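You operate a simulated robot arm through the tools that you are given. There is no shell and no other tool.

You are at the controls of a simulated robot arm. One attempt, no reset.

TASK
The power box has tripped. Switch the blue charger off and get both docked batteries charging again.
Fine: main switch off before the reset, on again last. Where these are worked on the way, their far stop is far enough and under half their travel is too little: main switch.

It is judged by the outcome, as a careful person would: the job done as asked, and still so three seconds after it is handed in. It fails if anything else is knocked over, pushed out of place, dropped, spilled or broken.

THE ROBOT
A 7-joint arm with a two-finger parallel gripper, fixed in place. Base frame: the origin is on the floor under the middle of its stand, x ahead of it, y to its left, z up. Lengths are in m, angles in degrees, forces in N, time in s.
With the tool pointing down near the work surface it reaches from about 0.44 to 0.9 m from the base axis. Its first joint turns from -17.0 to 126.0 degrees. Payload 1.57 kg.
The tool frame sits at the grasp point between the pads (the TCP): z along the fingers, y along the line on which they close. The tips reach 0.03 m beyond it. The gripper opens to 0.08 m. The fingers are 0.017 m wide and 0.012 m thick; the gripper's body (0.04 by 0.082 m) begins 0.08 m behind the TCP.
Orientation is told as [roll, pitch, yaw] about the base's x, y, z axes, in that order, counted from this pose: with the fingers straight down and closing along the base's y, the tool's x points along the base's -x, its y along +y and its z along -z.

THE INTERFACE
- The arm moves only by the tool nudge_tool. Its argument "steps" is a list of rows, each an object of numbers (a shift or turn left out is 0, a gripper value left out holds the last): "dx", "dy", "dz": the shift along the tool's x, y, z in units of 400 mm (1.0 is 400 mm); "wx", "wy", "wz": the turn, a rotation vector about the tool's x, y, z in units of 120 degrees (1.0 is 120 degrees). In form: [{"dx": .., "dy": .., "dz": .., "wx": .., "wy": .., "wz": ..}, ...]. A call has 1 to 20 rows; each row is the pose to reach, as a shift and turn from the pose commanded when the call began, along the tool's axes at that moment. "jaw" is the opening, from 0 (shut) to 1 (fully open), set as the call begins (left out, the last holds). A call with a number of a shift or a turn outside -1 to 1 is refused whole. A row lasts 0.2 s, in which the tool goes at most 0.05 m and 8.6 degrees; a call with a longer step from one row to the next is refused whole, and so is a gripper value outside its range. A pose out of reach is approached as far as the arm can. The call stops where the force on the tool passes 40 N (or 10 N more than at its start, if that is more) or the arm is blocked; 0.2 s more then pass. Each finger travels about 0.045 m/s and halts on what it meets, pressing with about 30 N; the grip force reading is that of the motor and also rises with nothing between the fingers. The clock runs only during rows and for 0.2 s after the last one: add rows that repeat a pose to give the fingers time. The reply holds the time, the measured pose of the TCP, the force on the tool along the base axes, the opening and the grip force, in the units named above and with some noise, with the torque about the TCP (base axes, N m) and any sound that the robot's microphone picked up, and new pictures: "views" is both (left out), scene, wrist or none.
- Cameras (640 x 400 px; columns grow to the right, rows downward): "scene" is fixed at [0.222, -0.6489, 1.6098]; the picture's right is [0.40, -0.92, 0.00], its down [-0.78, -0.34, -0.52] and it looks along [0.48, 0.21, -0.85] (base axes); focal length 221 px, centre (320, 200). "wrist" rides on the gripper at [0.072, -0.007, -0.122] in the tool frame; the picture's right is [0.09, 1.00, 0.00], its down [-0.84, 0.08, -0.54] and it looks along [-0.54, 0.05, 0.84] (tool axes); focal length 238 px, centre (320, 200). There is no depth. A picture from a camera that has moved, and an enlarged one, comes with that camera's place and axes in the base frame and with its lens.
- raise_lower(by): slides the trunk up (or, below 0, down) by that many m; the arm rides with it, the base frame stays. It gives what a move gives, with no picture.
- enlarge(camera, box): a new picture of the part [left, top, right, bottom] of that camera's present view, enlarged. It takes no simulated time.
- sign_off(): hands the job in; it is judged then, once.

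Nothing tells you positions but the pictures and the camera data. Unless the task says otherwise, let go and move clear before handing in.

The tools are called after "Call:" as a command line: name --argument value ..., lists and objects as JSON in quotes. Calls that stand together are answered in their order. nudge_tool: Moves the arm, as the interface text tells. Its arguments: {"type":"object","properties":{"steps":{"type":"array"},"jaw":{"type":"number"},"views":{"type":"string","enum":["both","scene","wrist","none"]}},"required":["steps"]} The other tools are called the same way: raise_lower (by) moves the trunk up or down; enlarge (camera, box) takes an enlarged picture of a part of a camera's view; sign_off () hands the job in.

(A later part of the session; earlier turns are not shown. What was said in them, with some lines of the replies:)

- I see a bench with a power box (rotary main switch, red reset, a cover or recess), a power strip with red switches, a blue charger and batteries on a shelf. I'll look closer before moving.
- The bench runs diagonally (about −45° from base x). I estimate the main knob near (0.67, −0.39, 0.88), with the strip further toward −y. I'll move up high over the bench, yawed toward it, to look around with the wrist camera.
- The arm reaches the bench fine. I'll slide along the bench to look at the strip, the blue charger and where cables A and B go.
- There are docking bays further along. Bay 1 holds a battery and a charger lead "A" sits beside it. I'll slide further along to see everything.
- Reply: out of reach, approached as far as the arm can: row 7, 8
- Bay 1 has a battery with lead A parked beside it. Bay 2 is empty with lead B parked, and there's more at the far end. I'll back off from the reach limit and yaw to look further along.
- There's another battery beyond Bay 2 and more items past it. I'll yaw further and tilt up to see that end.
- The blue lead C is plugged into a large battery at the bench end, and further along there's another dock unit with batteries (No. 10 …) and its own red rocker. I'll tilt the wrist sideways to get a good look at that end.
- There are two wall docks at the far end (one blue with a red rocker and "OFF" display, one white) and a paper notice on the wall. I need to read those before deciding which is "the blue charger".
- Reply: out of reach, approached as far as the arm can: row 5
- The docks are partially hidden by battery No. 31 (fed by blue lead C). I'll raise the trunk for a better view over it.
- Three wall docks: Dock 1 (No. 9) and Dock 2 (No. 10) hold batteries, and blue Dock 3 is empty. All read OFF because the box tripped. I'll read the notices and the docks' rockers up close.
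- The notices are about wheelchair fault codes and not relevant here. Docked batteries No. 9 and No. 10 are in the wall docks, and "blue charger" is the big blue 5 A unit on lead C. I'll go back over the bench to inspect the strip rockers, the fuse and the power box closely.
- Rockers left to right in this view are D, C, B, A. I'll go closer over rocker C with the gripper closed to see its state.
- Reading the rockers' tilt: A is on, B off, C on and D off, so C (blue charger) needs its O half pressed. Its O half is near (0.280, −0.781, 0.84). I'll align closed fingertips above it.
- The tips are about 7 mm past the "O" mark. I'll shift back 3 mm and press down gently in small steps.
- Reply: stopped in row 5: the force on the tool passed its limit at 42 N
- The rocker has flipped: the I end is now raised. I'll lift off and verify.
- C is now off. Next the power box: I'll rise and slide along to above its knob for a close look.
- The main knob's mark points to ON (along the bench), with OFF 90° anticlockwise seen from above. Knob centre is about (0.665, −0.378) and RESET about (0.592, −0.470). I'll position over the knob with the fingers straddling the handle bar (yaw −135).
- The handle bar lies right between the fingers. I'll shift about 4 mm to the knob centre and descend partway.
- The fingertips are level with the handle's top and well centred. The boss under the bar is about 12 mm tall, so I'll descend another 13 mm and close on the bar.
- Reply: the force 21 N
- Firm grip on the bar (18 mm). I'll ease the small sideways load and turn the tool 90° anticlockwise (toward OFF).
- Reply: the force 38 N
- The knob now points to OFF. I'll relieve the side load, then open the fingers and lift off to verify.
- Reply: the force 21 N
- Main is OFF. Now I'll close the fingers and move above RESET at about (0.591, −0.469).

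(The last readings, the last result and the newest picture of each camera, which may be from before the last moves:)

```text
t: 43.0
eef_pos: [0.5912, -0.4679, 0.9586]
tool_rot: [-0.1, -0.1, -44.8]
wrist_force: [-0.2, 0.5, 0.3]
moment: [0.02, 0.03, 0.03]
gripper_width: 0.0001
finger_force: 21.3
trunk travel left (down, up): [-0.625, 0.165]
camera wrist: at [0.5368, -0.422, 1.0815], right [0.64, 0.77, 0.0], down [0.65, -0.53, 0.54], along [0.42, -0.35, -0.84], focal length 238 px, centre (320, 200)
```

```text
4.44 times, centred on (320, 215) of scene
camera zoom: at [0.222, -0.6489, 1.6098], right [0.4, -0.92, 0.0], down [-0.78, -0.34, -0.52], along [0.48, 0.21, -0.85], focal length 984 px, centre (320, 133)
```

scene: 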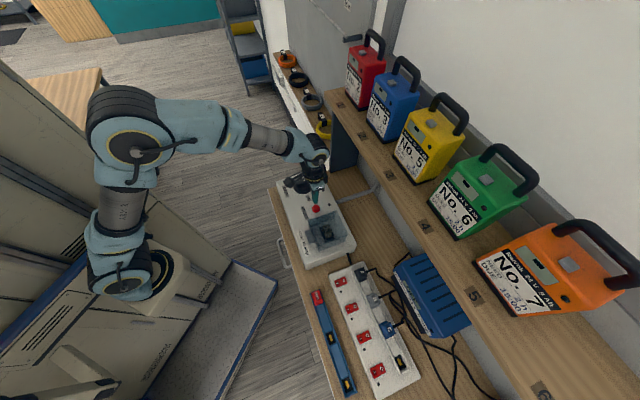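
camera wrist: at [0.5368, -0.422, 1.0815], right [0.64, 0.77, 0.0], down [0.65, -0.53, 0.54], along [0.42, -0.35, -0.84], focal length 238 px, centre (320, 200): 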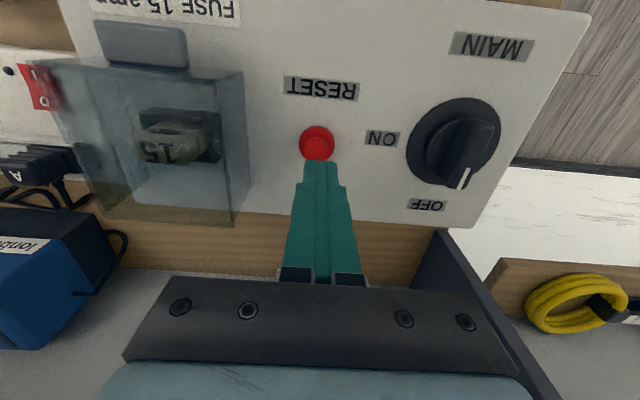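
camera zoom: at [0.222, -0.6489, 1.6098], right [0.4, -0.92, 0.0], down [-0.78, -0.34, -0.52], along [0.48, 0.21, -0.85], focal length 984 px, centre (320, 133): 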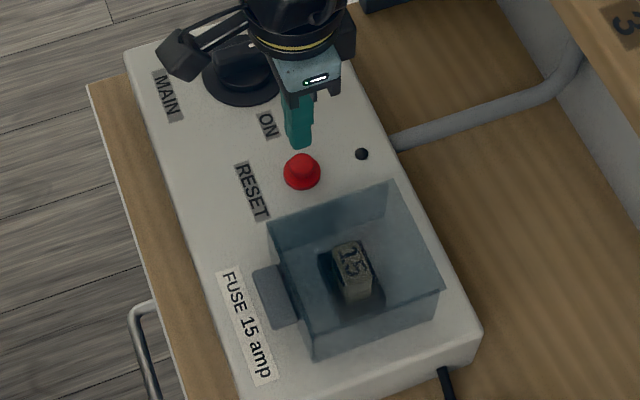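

Call:
nudge_tool --steps '[{"dx": 0.004, "dy": -0.004, "dz": 0.03}, {"dx": 0.004, "dy": -0.004, "dz": 0.06}, {"dx": 0.004, "dy": -0.004, "dz": 0.068}, {"dx": 0.004, "dy": -0.004, "dz": 0.074}, {"dx": 0.004, "dy": -0.004, "dz": 0.08}, {"dx": 0.004, "dy": -0.004, "dz": 0.085}, {"dx": 0.004, "dy": -0.004, "dz": 0.09}, {"dx": 0.004, "dy": -0.004, "dz": 0.095}, {"dx": 0.004, "dy": -0.004, "dz": 0.1}, {"dx": 0.004, "dy": -0.004, "dz": 0.105}, {"dx": 0.004, "dy": -0.004, "dz": 0.11}]' --views "wrist"

Call:
enlarge --camera "wrist" --box '[200, 60, 440, 240]'

```text
t: 45.4
eef_pos: [0.5883, -0.4687, 0.9165]
tool_rot: [-0.1, -0.3, -44.9]
wrist_force: [0.7, -1.4, 1.6]
moment: [-0.01, -0.05, 0.0]
gripper_width: 0.0
finger_force: 21.6
trunk travel left (down, up): [-0.625, 0.165]
camera wrist: at [0.5331, -0.4239, 1.0394], right [0.64, 0.77, 0.0], down [0.65, -0.53, 0.54], along [0.42, -0.35, -0.84], focal length 238 px, centre (320, 200)
```

wrist: 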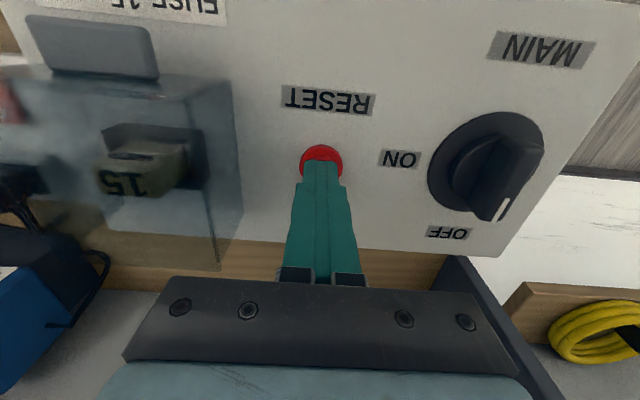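

```text
2.22 times, centred on (320, 150) of wrist
camera zoom: at [0.5331, -0.4239, 1.0394], right [0.64, 0.77, 0.0], down [0.65, -0.53, 0.54], along [0.42, -0.35, -0.84], focal length 530 px, centre (320, 311)
```

zoom: 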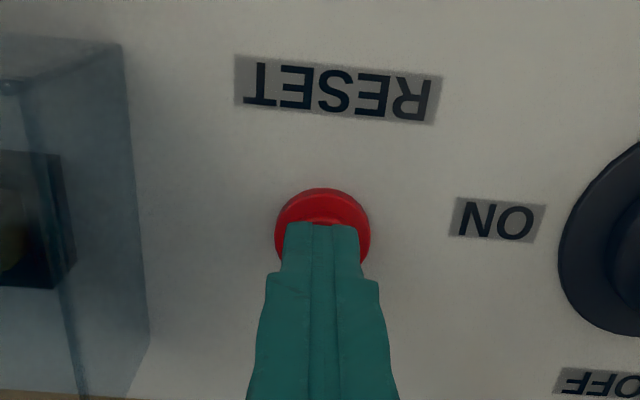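

Call:
nudge_tool --steps '[{"dz": 0.005}, {"dz": 0.01}, {"dz": 0.015}, {"dz": 0.02}, {"dz": 0.025}, {"dz": 0.03}]' --views "wrist"

Call:
enlarge --camera "wrist" --box '[200, 60, 440, 240]'

```text
t: 46.8
eef_pos: [0.5876, -0.469, 0.9076]
tool_rot: [0.0, -0.4, -44.8]
wrist_force: [-0.6, -2.0, 38.3]
moment: [-0.04, 0.07, 0.07]
gripper_width: 0.0
finger_force: 21.2
trunk travel left (down, up): [-0.625, 0.165]
camera wrist: at [0.5325, -0.4234, 1.0291], right [0.64, 0.77, 0.0], down [0.65, -0.53, 0.55], along [0.42, -0.35, -0.84], focal length 238 px, centre (320, 200)
```

wrist: 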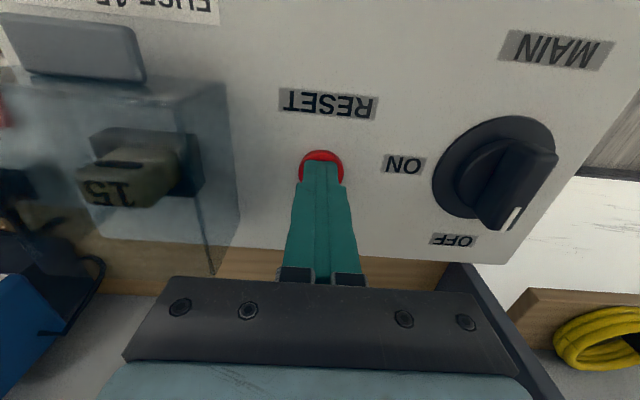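

```text
2.22 times, centred on (320, 150) of wrist
camera zoom: at [0.5325, -0.4234, 1.0291], right [0.64, 0.77, 0.0], down [0.65, -0.53, 0.55], along [0.42, -0.35, -0.84], focal length 530 px, centre (320, 311)
```

zoom: 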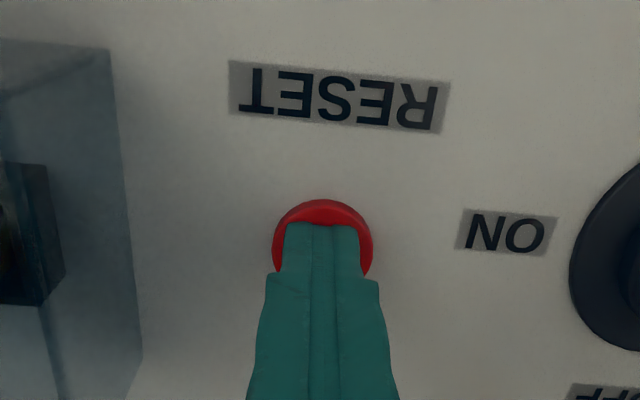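

The button bottomed out at 38 N. I'll lift off and check whether it stays in.

Call:
nudge_tool --steps '[{"dz": -0.05}, {"dz": -0.12}, {"dz": -0.2}, {"dz": -0.3}]' --views "both"

Call:
enlarge --camera "wrist" --box '[200, 20, 520, 220]'

Call:
enlarge --camera "scene" --box '[275, 170, 365, 260]'

```text
t: 47.8
eef_pos: [0.5869, -0.4683, 1.0256]
tool_rot: [-0.1, 0.0, -44.9]
wrist_force: [0.0, 0.4, -0.8]
moment: [0.03, 0.05, 0.01]
gripper_width: 0.0
finger_force: 20.8
trunk travel left (down, up): [-0.625, 0.165]
camera wrist: at [0.5334, -0.4242, 1.1481], right [0.64, 0.77, 0.0], down [0.65, -0.53, 0.54], along [0.42, -0.35, -0.84], focal length 238 px, centre (320, 200)
```

scene: 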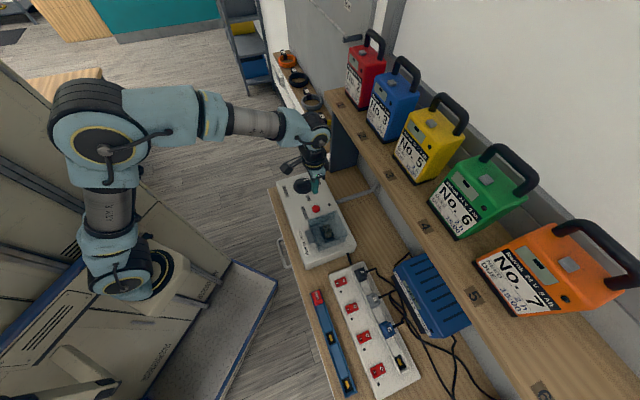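
wrist: 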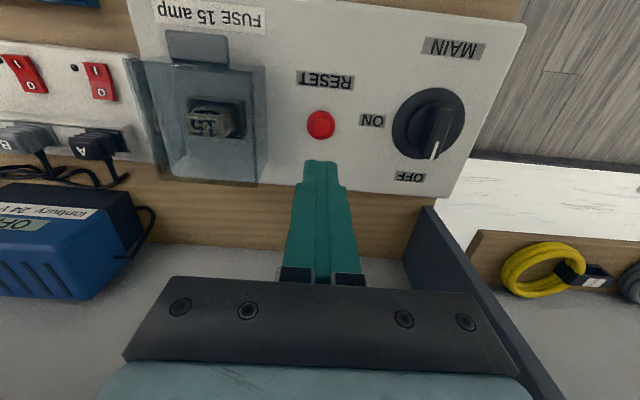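

```text
2.00 times, centred on (360, 120) of wrist
camera zoom: at [0.5334, -0.4242, 1.1481], right [0.64, 0.77, 0.0], down [0.65, -0.53, 0.54], along [0.42, -0.35, -0.84], focal length 477 px, centre (240, 360)
```

zoom: 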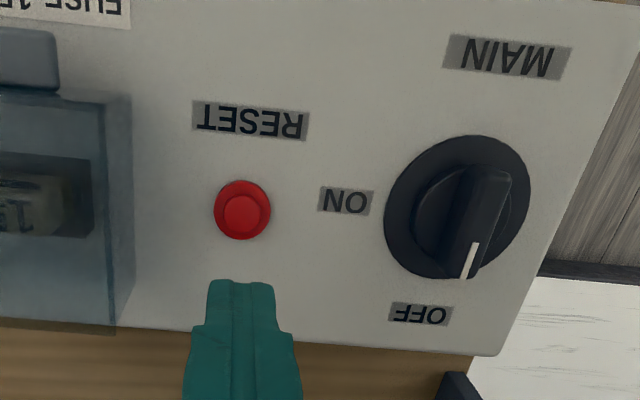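

```text
4.44 times, centred on (320, 215) of scene
camera zoom: at [0.222, -0.6489, 1.6098], right [0.4, -0.92, 0.0], down [-0.78, -0.34, -0.52], along [0.48, 0.21, -0.85], focal length 984 px, centre (320, 133)
```

zoom: 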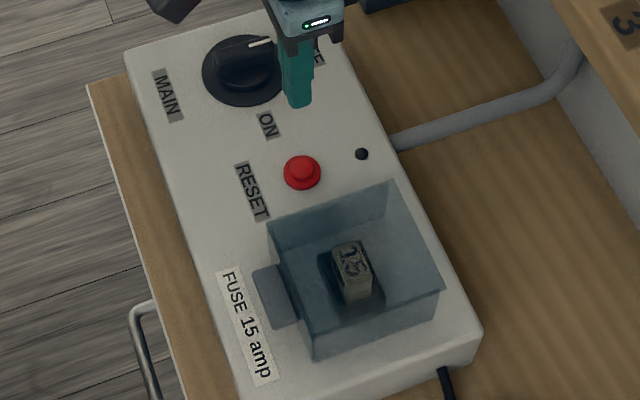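

RESET is latched in (it now sits lower than before). Next, I'll regrip the knob at OFF and turn it back to ON, last of all.

Call:
nudge_tool --steps '[{"dx": 0.005, "dy": 0.1}, {"dx": 0.01, "dy": 0.2}, {"dx": 0.016, "dy": 0.2995}, {"dx": 0.016, "dy": 0.2995, "dz": 0.08}, {"dx": 0.016, "dy": 0.2995, "dz": 0.16}, {"dx": 0.016, "dy": 0.2995, "dz": 0.2}, {"dx": 0.016, "dy": 0.2995, "dz": 0.2}]' --jaw 0.6

Call:
enlarge --camera "wrist" --box '[220, 80, 420, 230]'

```text
t: 49.4
eef_pos: [0.6688, -0.3812, 0.9435]
tool_rot: [-0.1, -0.1, -44.8]
wrist_force: [-1.1, 0.0, 0.4]
moment: [0.01, 0.0, -0.01]
gripper_width: 0.0481
finger_force: 0.2
trunk travel left (down, up): [-0.625, 0.165]
camera wrist: at [0.6129, -0.3353, 1.0662], right [0.64, 0.77, 0.0], down [0.65, -0.53, 0.54], along [0.42, -0.35, -0.84], focal length 238 px, centre (320, 200)
```

scene: 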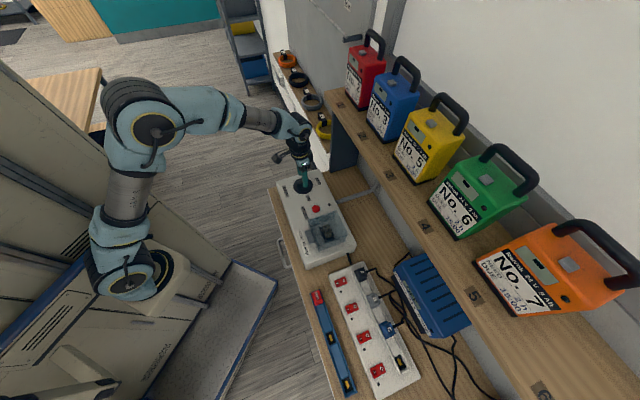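
wrist: 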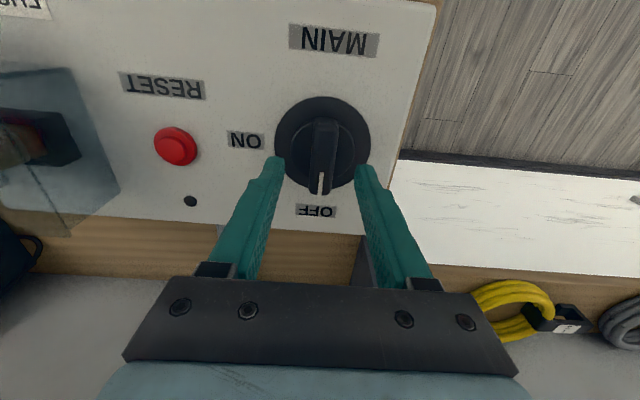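

```text
2.67 times, centred on (320, 155) of wrist
camera zoom: at [0.6129, -0.3353, 1.0662], right [0.64, 0.77, 0.0], down [0.65, -0.53, 0.54], along [0.42, -0.35, -0.84], focal length 636 px, centre (320, 320)
```

zoom: 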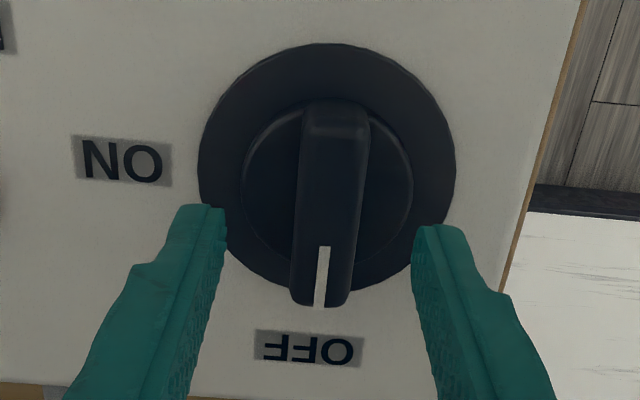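

Call:
nudge_tool --steps '[{"dx": 0.0075, "dy": 0.004, "dz": 0.02}, {"dx": 0.0075, "dy": 0.004, "dz": 0.038}, {"dx": 0.0075, "dy": 0.004, "dz": 0.048}, {"dx": 0.0075, "dy": 0.004, "dz": 0.048}]' --views "none"

Call:
nudge_tool --steps '[{"dz": 0}, {"dz": 0}, {"dz": 0}, {"dz": 0}, {"dz": 0}]' --jaw 0 --views "wrist"

```text
t: 50.4
eef_pos: [0.6678, -0.3772, 0.9233]
tool_rot: [-0.1, -0.1, -44.9]
wrist_force: [0.8, 0.1, 0.8]
moment: [0.0, 0.01, -0.02]
gripper_width: 0.0477
finger_force: 0.0
trunk travel left (down, up): [-0.625, 0.165]
```

```text
t: 51.6
eef_pos: [0.6666, -0.3781, 0.924]
tool_rot: [-0.2, -0.1, -44.9]
wrist_force: [-3.3, -2.5, -0.9]
moment: [0.27, -0.07, -0.14]
gripper_width: 0.0177
finger_force: 32.4
trunk travel left (down, up): [-0.625, 0.165]
camera wrist: at [0.6126, -0.3322, 1.0466], right [0.64, 0.77, 0.0], down [0.65, -0.53, 0.54], along [0.42, -0.35, -0.84], focal length 238 px, centre (320, 200)
```

wrist: 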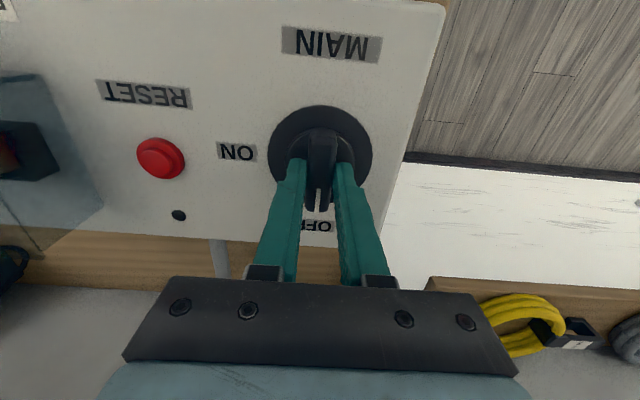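

A clean grip with little side load. Turning clockwise 90° back to ON.

Call:
nudge_tool --steps '[{"wz": 0.05}, {"wz": 0.11}, {"wz": 0.17}, {"wz": 0.23}, {"wz": 0.29}, {"wz": 0.35}, {"wz": 0.41}, {"wz": 0.47}, {"wz": 0.53}, {"wz": 0.59}, {"wz": 0.65}, {"wz": 0.7}, {"wz": 0.74}, {"wz": 0.755}]'

Call:
enlarge --camera "wrist" --box '[200, 60, 440, 240]'

Call:
enlarge --camera "scene" --box '[275, 160, 365, 250]'

```text
t: 54.6
eef_pos: [0.6692, -0.3774, 0.923]
tool_rot: [0.5, -0.1, -135.6]
wrist_force: [30.5, -18.4, -3.0]
moment: [-0.34, -0.08, 0.51]
gripper_width: 0.0178
finger_force: 32.2
trunk travel left (down, up): [-0.625, 0.165]
camera wrist: at [0.7156, -0.3225, 1.0467], right [0.76, -0.65, 0.01], down [-0.54, -0.64, 0.54], along [-0.35, -0.42, -0.84], focal length 238 px, centre (320, 200)
```

scene: 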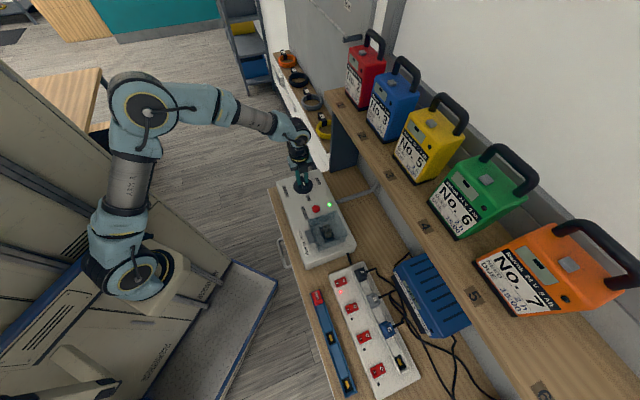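
wrist: 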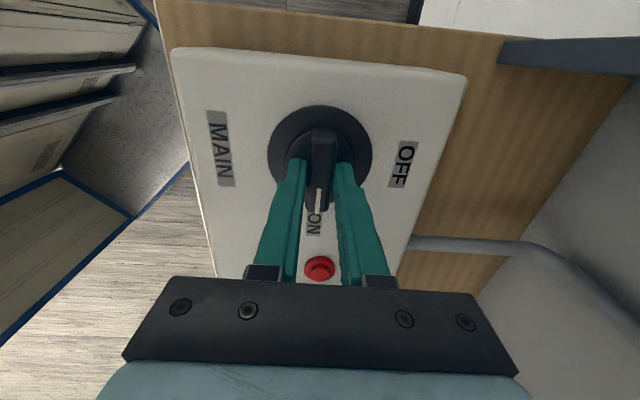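

```text
2.22 times, centred on (320, 150) of wrist
camera zoom: at [0.7156, -0.3225, 1.0467], right [0.76, -0.65, 0.01], down [-0.54, -0.64, 0.54], along [-0.35, -0.42, -0.84], focal length 530 px, centre (320, 311)
```

zoom: 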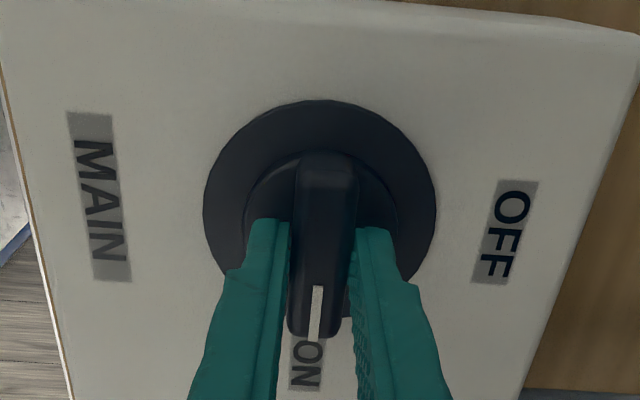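

```text
4.44 times, centred on (320, 205) of scene
camera zoom: at [0.222, -0.6489, 1.6098], right [0.4, -0.92, 0.0], down [-0.78, -0.34, -0.52], along [0.48, 0.21, -0.85], focal length 984 px, centre (320, 178)
```

zoom: 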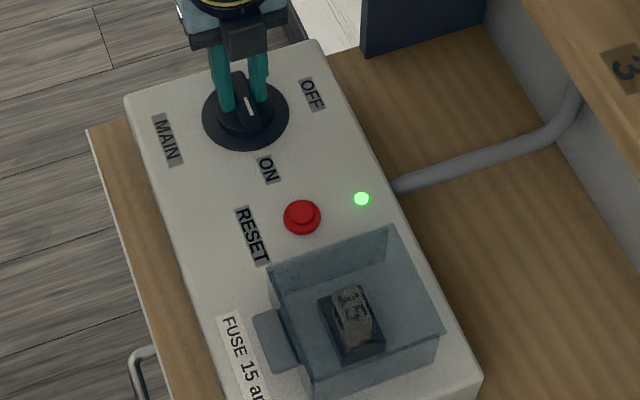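

The green lamp on the power box is lit. I'll relieve the load, release the knob and lift clear.

Call:
nudge_tool --steps '[{"dy": 0.004, "wz": -0.003}, {"dy": 0.009, "wz": -0.006}, {"dy": 0.009, "wz": -0.006}]' --views "none"

Call:
nudge_tool --steps '[{"dz": 0}, {"dz": 0}, {"dz": -0.02}, {"dz": -0.1}, {"dz": -0.2}, {"dz": -0.3}]' --jaw 0.6

Call:
enlarge --camera "wrist" --box '[160, 20, 480, 220]'

Call:
enlarge --camera "scene" --box '[270, 160, 480, 400]'

```text
t: 55.4
eef_pos: [0.668, -0.3761, 0.9244]
tool_rot: [-0.1, -0.1, -134.7]
wrist_force: [14.6, -4.0, -2.3]
moment: [0.56, -1.07, 0.03]
gripper_width: 0.0176
finger_force: 32.6
trunk travel left (down, up): [-0.625, 0.165]
```

```text
t: 56.8
eef_pos: [0.6685, -0.3786, 1.0419]
tool_rot: [0.2, -0.1, -134.7]
wrist_force: [-0.6, -0.4, 0.4]
moment: [-0.03, 0.01, 0.02]
gripper_width: 0.0482
finger_force: 0.1
trunk travel left (down, up): [-0.625, 0.165]
camera wrist: at [0.7159, -0.3225, 1.1649], right [0.77, -0.64, 0.0], down [-0.53, -0.65, 0.54], along [-0.35, -0.42, -0.84], focal length 238 px, centre (320, 200)
```

scene: 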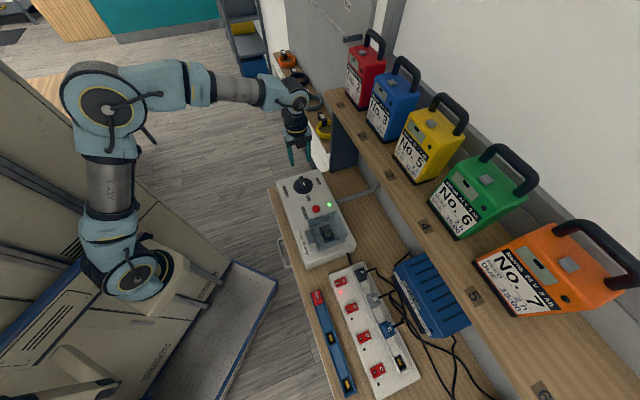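
wrist: 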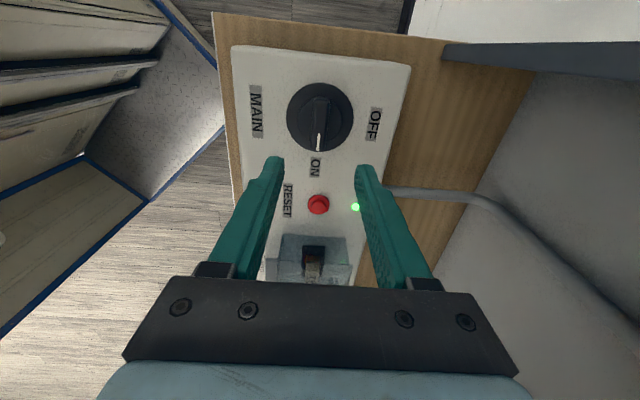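

```text
2.00 times, centred on (320, 120) of wrist
camera zoom: at [0.7159, -0.3225, 1.1649], right [0.77, -0.64, 0.0], down [-0.53, -0.65, 0.54], along [-0.35, -0.42, -0.84], focal length 477 px, centre (320, 360)
```

zoom: 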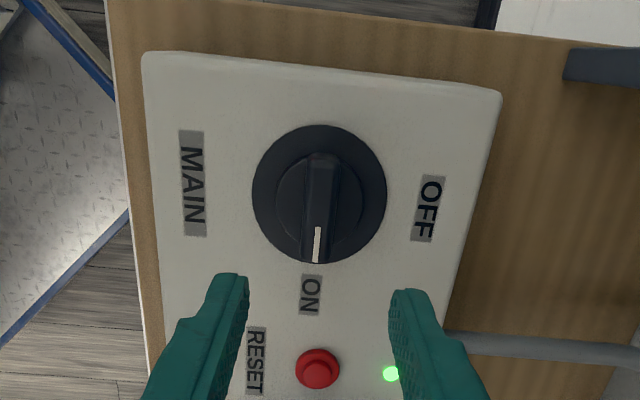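

```text
1.67 times, centred on (375, 280) of scene
camera zoom: at [0.222, -0.6489, 1.6098], right [0.4, -0.92, 0.0], down [-0.78, -0.34, -0.52], along [0.48, 0.21, -0.85], focal length 369 px, centre (228, 67)
```

zoom: 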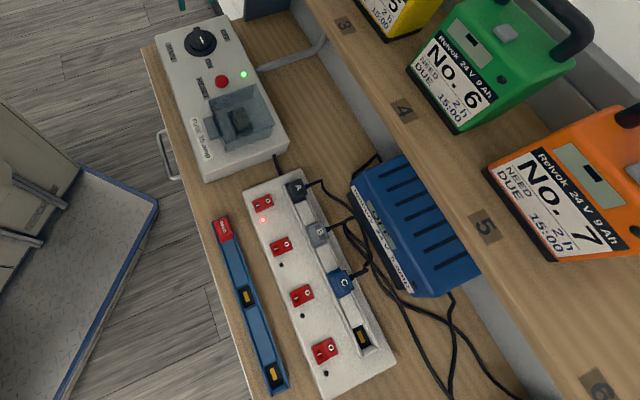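

Main is ON, lamp green, A's lamp is lit and C is off. I'll move away from the box and go look at the wall docks' displays to confirm both batteries are charging.

Call:
nudge_tool --steps '[{"dz": -0.12}, {"dz": -0.24}, {"dz": -0.36}, {"dz": -0.4, "dx": -0.09, "dy": -0.04}, {"dz": -0.4, "dx": -0.19, "dy": -0.08}, {"dz": -0.4, "dx": -0.3, "dy": -0.125}, {"dz": -0.4, "dx": -0.41, "dy": -0.17}, {"dz": -0.4, "dx": -0.52, "dy": -0.215}, {"dz": -0.4, "dx": -0.63, "dy": -0.26}, {"dz": -0.4, "dx": -0.73, "dy": -0.3}]' --views "none" --jaw 0.3

Call:
nudge_tool --steps '[{"dx": -0.1, "dy": -0.04, "wz": -0.05}, {"dx": -0.2, "dy": -0.08, "wz": -0.11}, {"dx": -0.3, "dy": -0.12, "wz": -0.17}, {"dx": -0.4, "dy": -0.16, "wz": -0.23}, {"dx": -0.5, "dy": -0.2, "wz": -0.29}, {"dx": -0.6, "dy": -0.25, "wz": -0.34}, {"dx": -0.7, "dy": -0.29, "wz": -0.34}]' --views "wrist"

```text
t: 59.0
eef_pos: [0.376, -0.5004, 1.2065]
tool_rot: [0.1, -0.1, -134.6]
wrist_force: [0.4, 0.3, 0.1]
moment: [0.01, 0.03, -0.02]
gripper_width: 0.024
finger_force: 0.1
trunk travel left (down, up): [-0.625, 0.165]
```

```text
t: 60.6
eef_pos: [0.1004, -0.6194, 1.2044]
tool_rot: [-0.1, -0.2, -93.8]
wrist_force: [0.6, 0.1, 0.6]
moment: [-0.06, 0.07, 0.02]
gripper_width: 0.0241
finger_force: 0.1
trunk travel left (down, up): [-0.625, 0.165]
camera wrist: at [0.099, -0.5478, 1.3266], right [1.0, 0.03, 0.0], down [0.02, -0.84, 0.54], along [0.01, -0.54, -0.84], focal length 238 px, centre (320, 200)
```

wrist: 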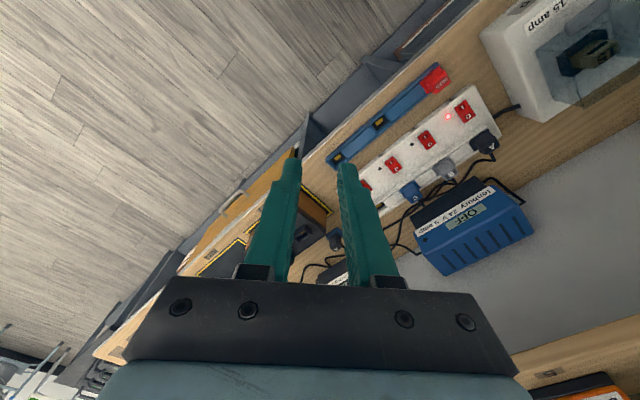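

Call:
nudge_tool --steps '[{"dx": -0.052, "dy": -0.075, "dz": 0.012, "wx": -0.022, "wy": -0.043, "wz": -0.0085}, {"dx": -0.104, "dy": -0.15, "dz": 0.025, "wx": -0.045, "wy": -0.086, "wz": -0.017}, {"dx": -0.156, "dy": -0.225, "dz": 0.037, "wx": -0.067, "wy": -0.129, "wz": -0.0255}, {"dx": -0.208, "dy": -0.3, "dz": 0.05, "wx": -0.09, "wy": -0.172, "wz": -0.034}, {"dx": -0.26, "dy": -0.375, "dz": 0.062, "wx": -0.112, "wy": -0.216, "wz": -0.0425}, {"dx": -0.312, "dy": -0.45, "dz": 0.075, "wx": -0.134, "wy": -0.259, "wz": -0.051}, {"dx": -0.364, "dy": -0.525, "dz": 0.087, "wx": -0.157, "wy": -0.302, "wz": -0.0595}, {"dx": -0.416, "dy": -0.599, "dz": 0.1, "wx": -0.179, "wy": -0.345, "wz": -0.068}]' --views "none"

Call:
raise_lower --by 0.16

Call:
nudge_tool --steps '[{"dz": 0}]' --views "wrist"

Call:
enlarge --camera "wrist" --box '[40, 120, 280, 270]'

Call:
enlarge --camera "wrist" --box '[155, 140, 251, 250]'

Call:
enlarge --camera "wrist" --box '[200, 0, 640, 200]'

```text
t: 62.4
eef_pos: [-0.1412, -0.7716, 1.1695]
tool_rot: [22.5, -42.3, -93.3]
wrist_force: [0.3, 0.4, -0.1]
moment: [-0.02, 0.02, -0.05]
gripper_width: 0.0237
finger_force: 0.1
trunk travel left (down, up): [-0.625, 0.165]
```

```text
t: 64.2
eef_pos: [-0.1441, -0.7723, 1.3276]
tool_rot: [22.4, -42.2, -93.6]
wrist_force: [0.2, -0.7, 0.1]
moment: [-0.02, 0.01, 0.0]
gripper_width: 0.0242
finger_force: 0.0
trunk travel left (down, up): [-0.785, 0.005]
```

```text
t: 64.7
eef_pos: [-0.1451, -0.7707, 1.3273]
tool_rot: [22.5, -42.2, -93.6]
wrist_force: [0.6, -0.9, -0.2]
moment: [0.0, -0.03, 0.01]
gripper_width: 0.0242
finger_force: 0.0
trunk travel left (down, up): [-0.785, 0.005]
camera wrist: at [-0.188, -0.6422, 1.3613], right [0.94, 0.27, 0.22], down [-0.15, -0.26, 0.95], along [0.31, -0.93, -0.2], focal length 238 px, centre (320, 200)
```

wrist: 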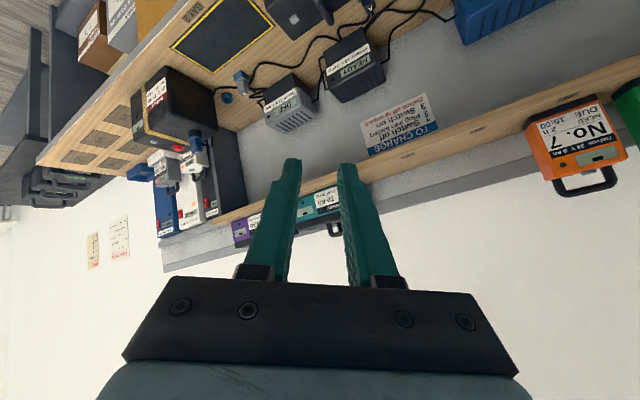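

```text
2.67 times, centred on (160, 195) of wrist
camera zoom: at [-0.188, -0.6422, 1.3613], right [0.94, 0.27, 0.22], down [-0.15, -0.26, 0.95], along [0.31, -0.93, -0.2], focal length 636 px, centre (747, 213)
```

zoom: 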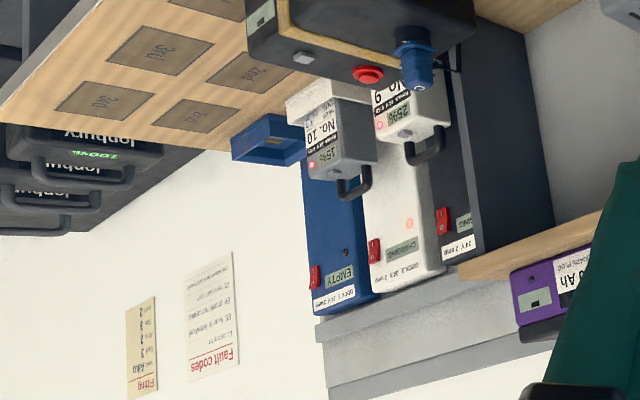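

```text
3.64 times, centred on (203, 195) of wrist
camera zoom: at [-0.188, -0.6422, 1.3613], right [0.94, 0.27, 0.22], down [-0.15, -0.26, 0.95], along [0.31, -0.93, -0.2], focal length 867 px, centre (746, 218)
```

zoom: 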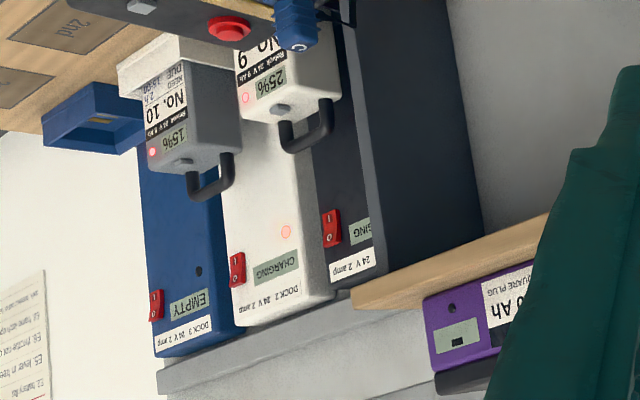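

```text
1.45 times, centred on (420, 100) of wrist
camera zoom: at [-0.188, -0.6422, 1.3613], right [0.94, 0.27, 0.22], down [-0.15, -0.26, 0.95], along [0.31, -0.93, -0.2], focal length 347 px, centre (174, 346)
```

zoom: 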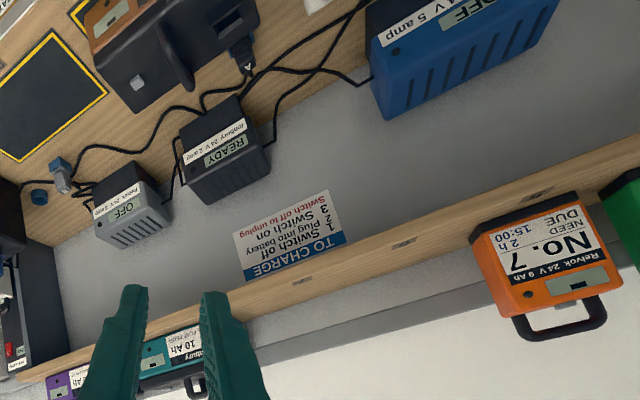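

Docks 1 and 2 both read CHARGING (No. 9 at 25 %, No. 10 at 15 %), the blue 5 A charger reads OFF, and the arm is clear. One last check that the power box stays on and nothing moved.

Call:
nudge_tool --steps '[{"dz": 0}, {"dz": 0}, {"dz": 0}, {"dz": 0}, {"dz": 0}, {"dz": 0}, {"dz": 0}, {"dz": 0}]' --views "both"

Call:
enlarge --camera "scene" --box '[260, 160, 480, 400]'

Call:
enlarge --camera "wrist" --box '[130, 130, 250, 250]'

```text
t: 66.5
eef_pos: [-0.1436, -0.7714, 1.3277]
tool_rot: [22.5, -42.2, -93.7]
wrist_force: [0.1, 0.6, 0.1]
moment: [-0.01, 0.04, -0.01]
gripper_width: 0.0237
finger_force: 0.0
trunk travel left (down, up): [-0.785, 0.005]
camera wrist: at [-0.188, -0.6422, 1.3613], right [0.94, 0.27, 0.22], down [-0.15, -0.26, 0.95], along [0.31, -0.93, -0.2], focal length 238 px, centre (320, 200)
```

scene: 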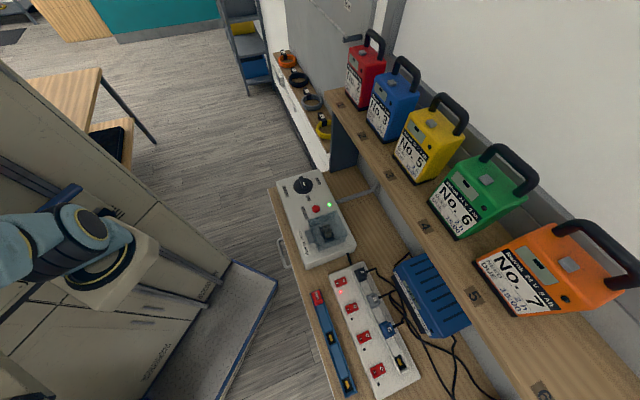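
wrist: 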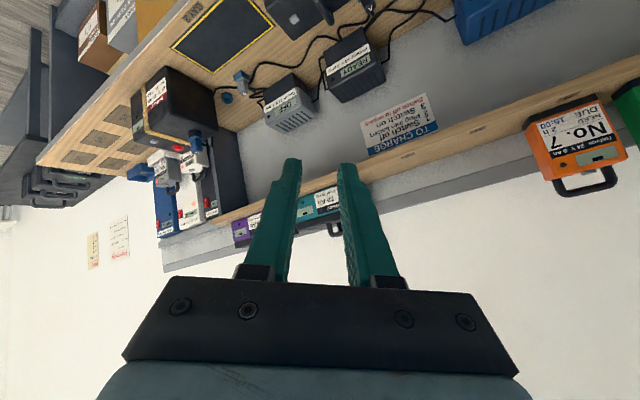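

```text
1.67 times, centred on (370, 280) of scene
camera zoom: at [0.222, -0.6489, 1.6098], right [0.4, -0.92, 0.0], down [-0.78, -0.34, -0.52], along [0.48, 0.21, -0.85], focal length 369 px, centre (237, 67)
```

zoom: 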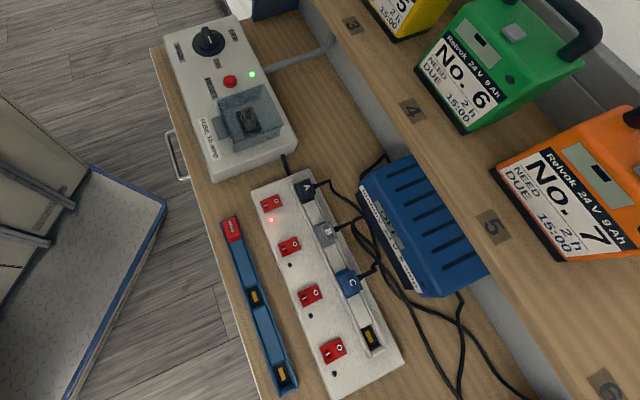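

```text
3.33 times, centred on (190, 190) of wrist
camera zoom: at [-0.188, -0.6422, 1.3613], right [0.94, 0.27, 0.22], down [-0.15, -0.26, 0.95], along [0.31, -0.93, -0.2], focal length 794 px, centre (753, 233)
```

zoom: 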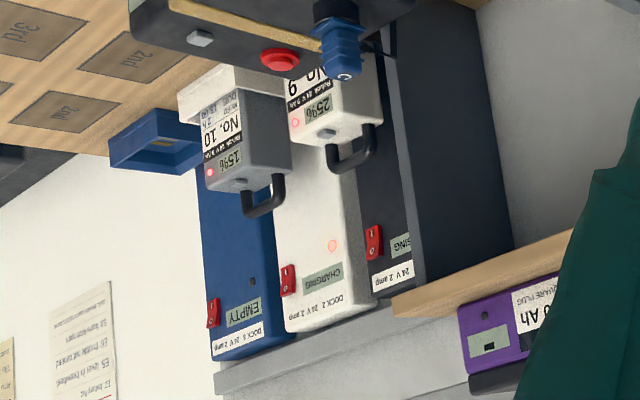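

The power box lamp is steady green with main at ON and RESET in. Switch C (the blue charger) is off, and both docks still read CHARGING. Nothing else was disturbed and the arm is clear, so I'm handing in.

Call:
sign_off

```text
The job is handed in.
```

The blue charger is off, and both docked batteries are charging again. Dock 1 (No. 9, 25 %) and Dock 2 (No. 10, 15 %) both read CHARGING when I handed in.

- **Blue charger:** I took this to be the large 5 A unit on the bench, not the blue Dock 3, which is empty and out of reach. I switched it off at rocker C on the power strip, and its display reads OFF.
- **Power box:** I turned the main switch to OFF, pressed RESET until it stayed in, then turned the main switch back to ON last. The green lamp was still lit about 12 seconds later.

I left the fuse and the other rockers as they were, so charger A is still switched on and reads READY with its lead unplugged. I saw nothing knocked or moved, and the arm is clear of the bench.
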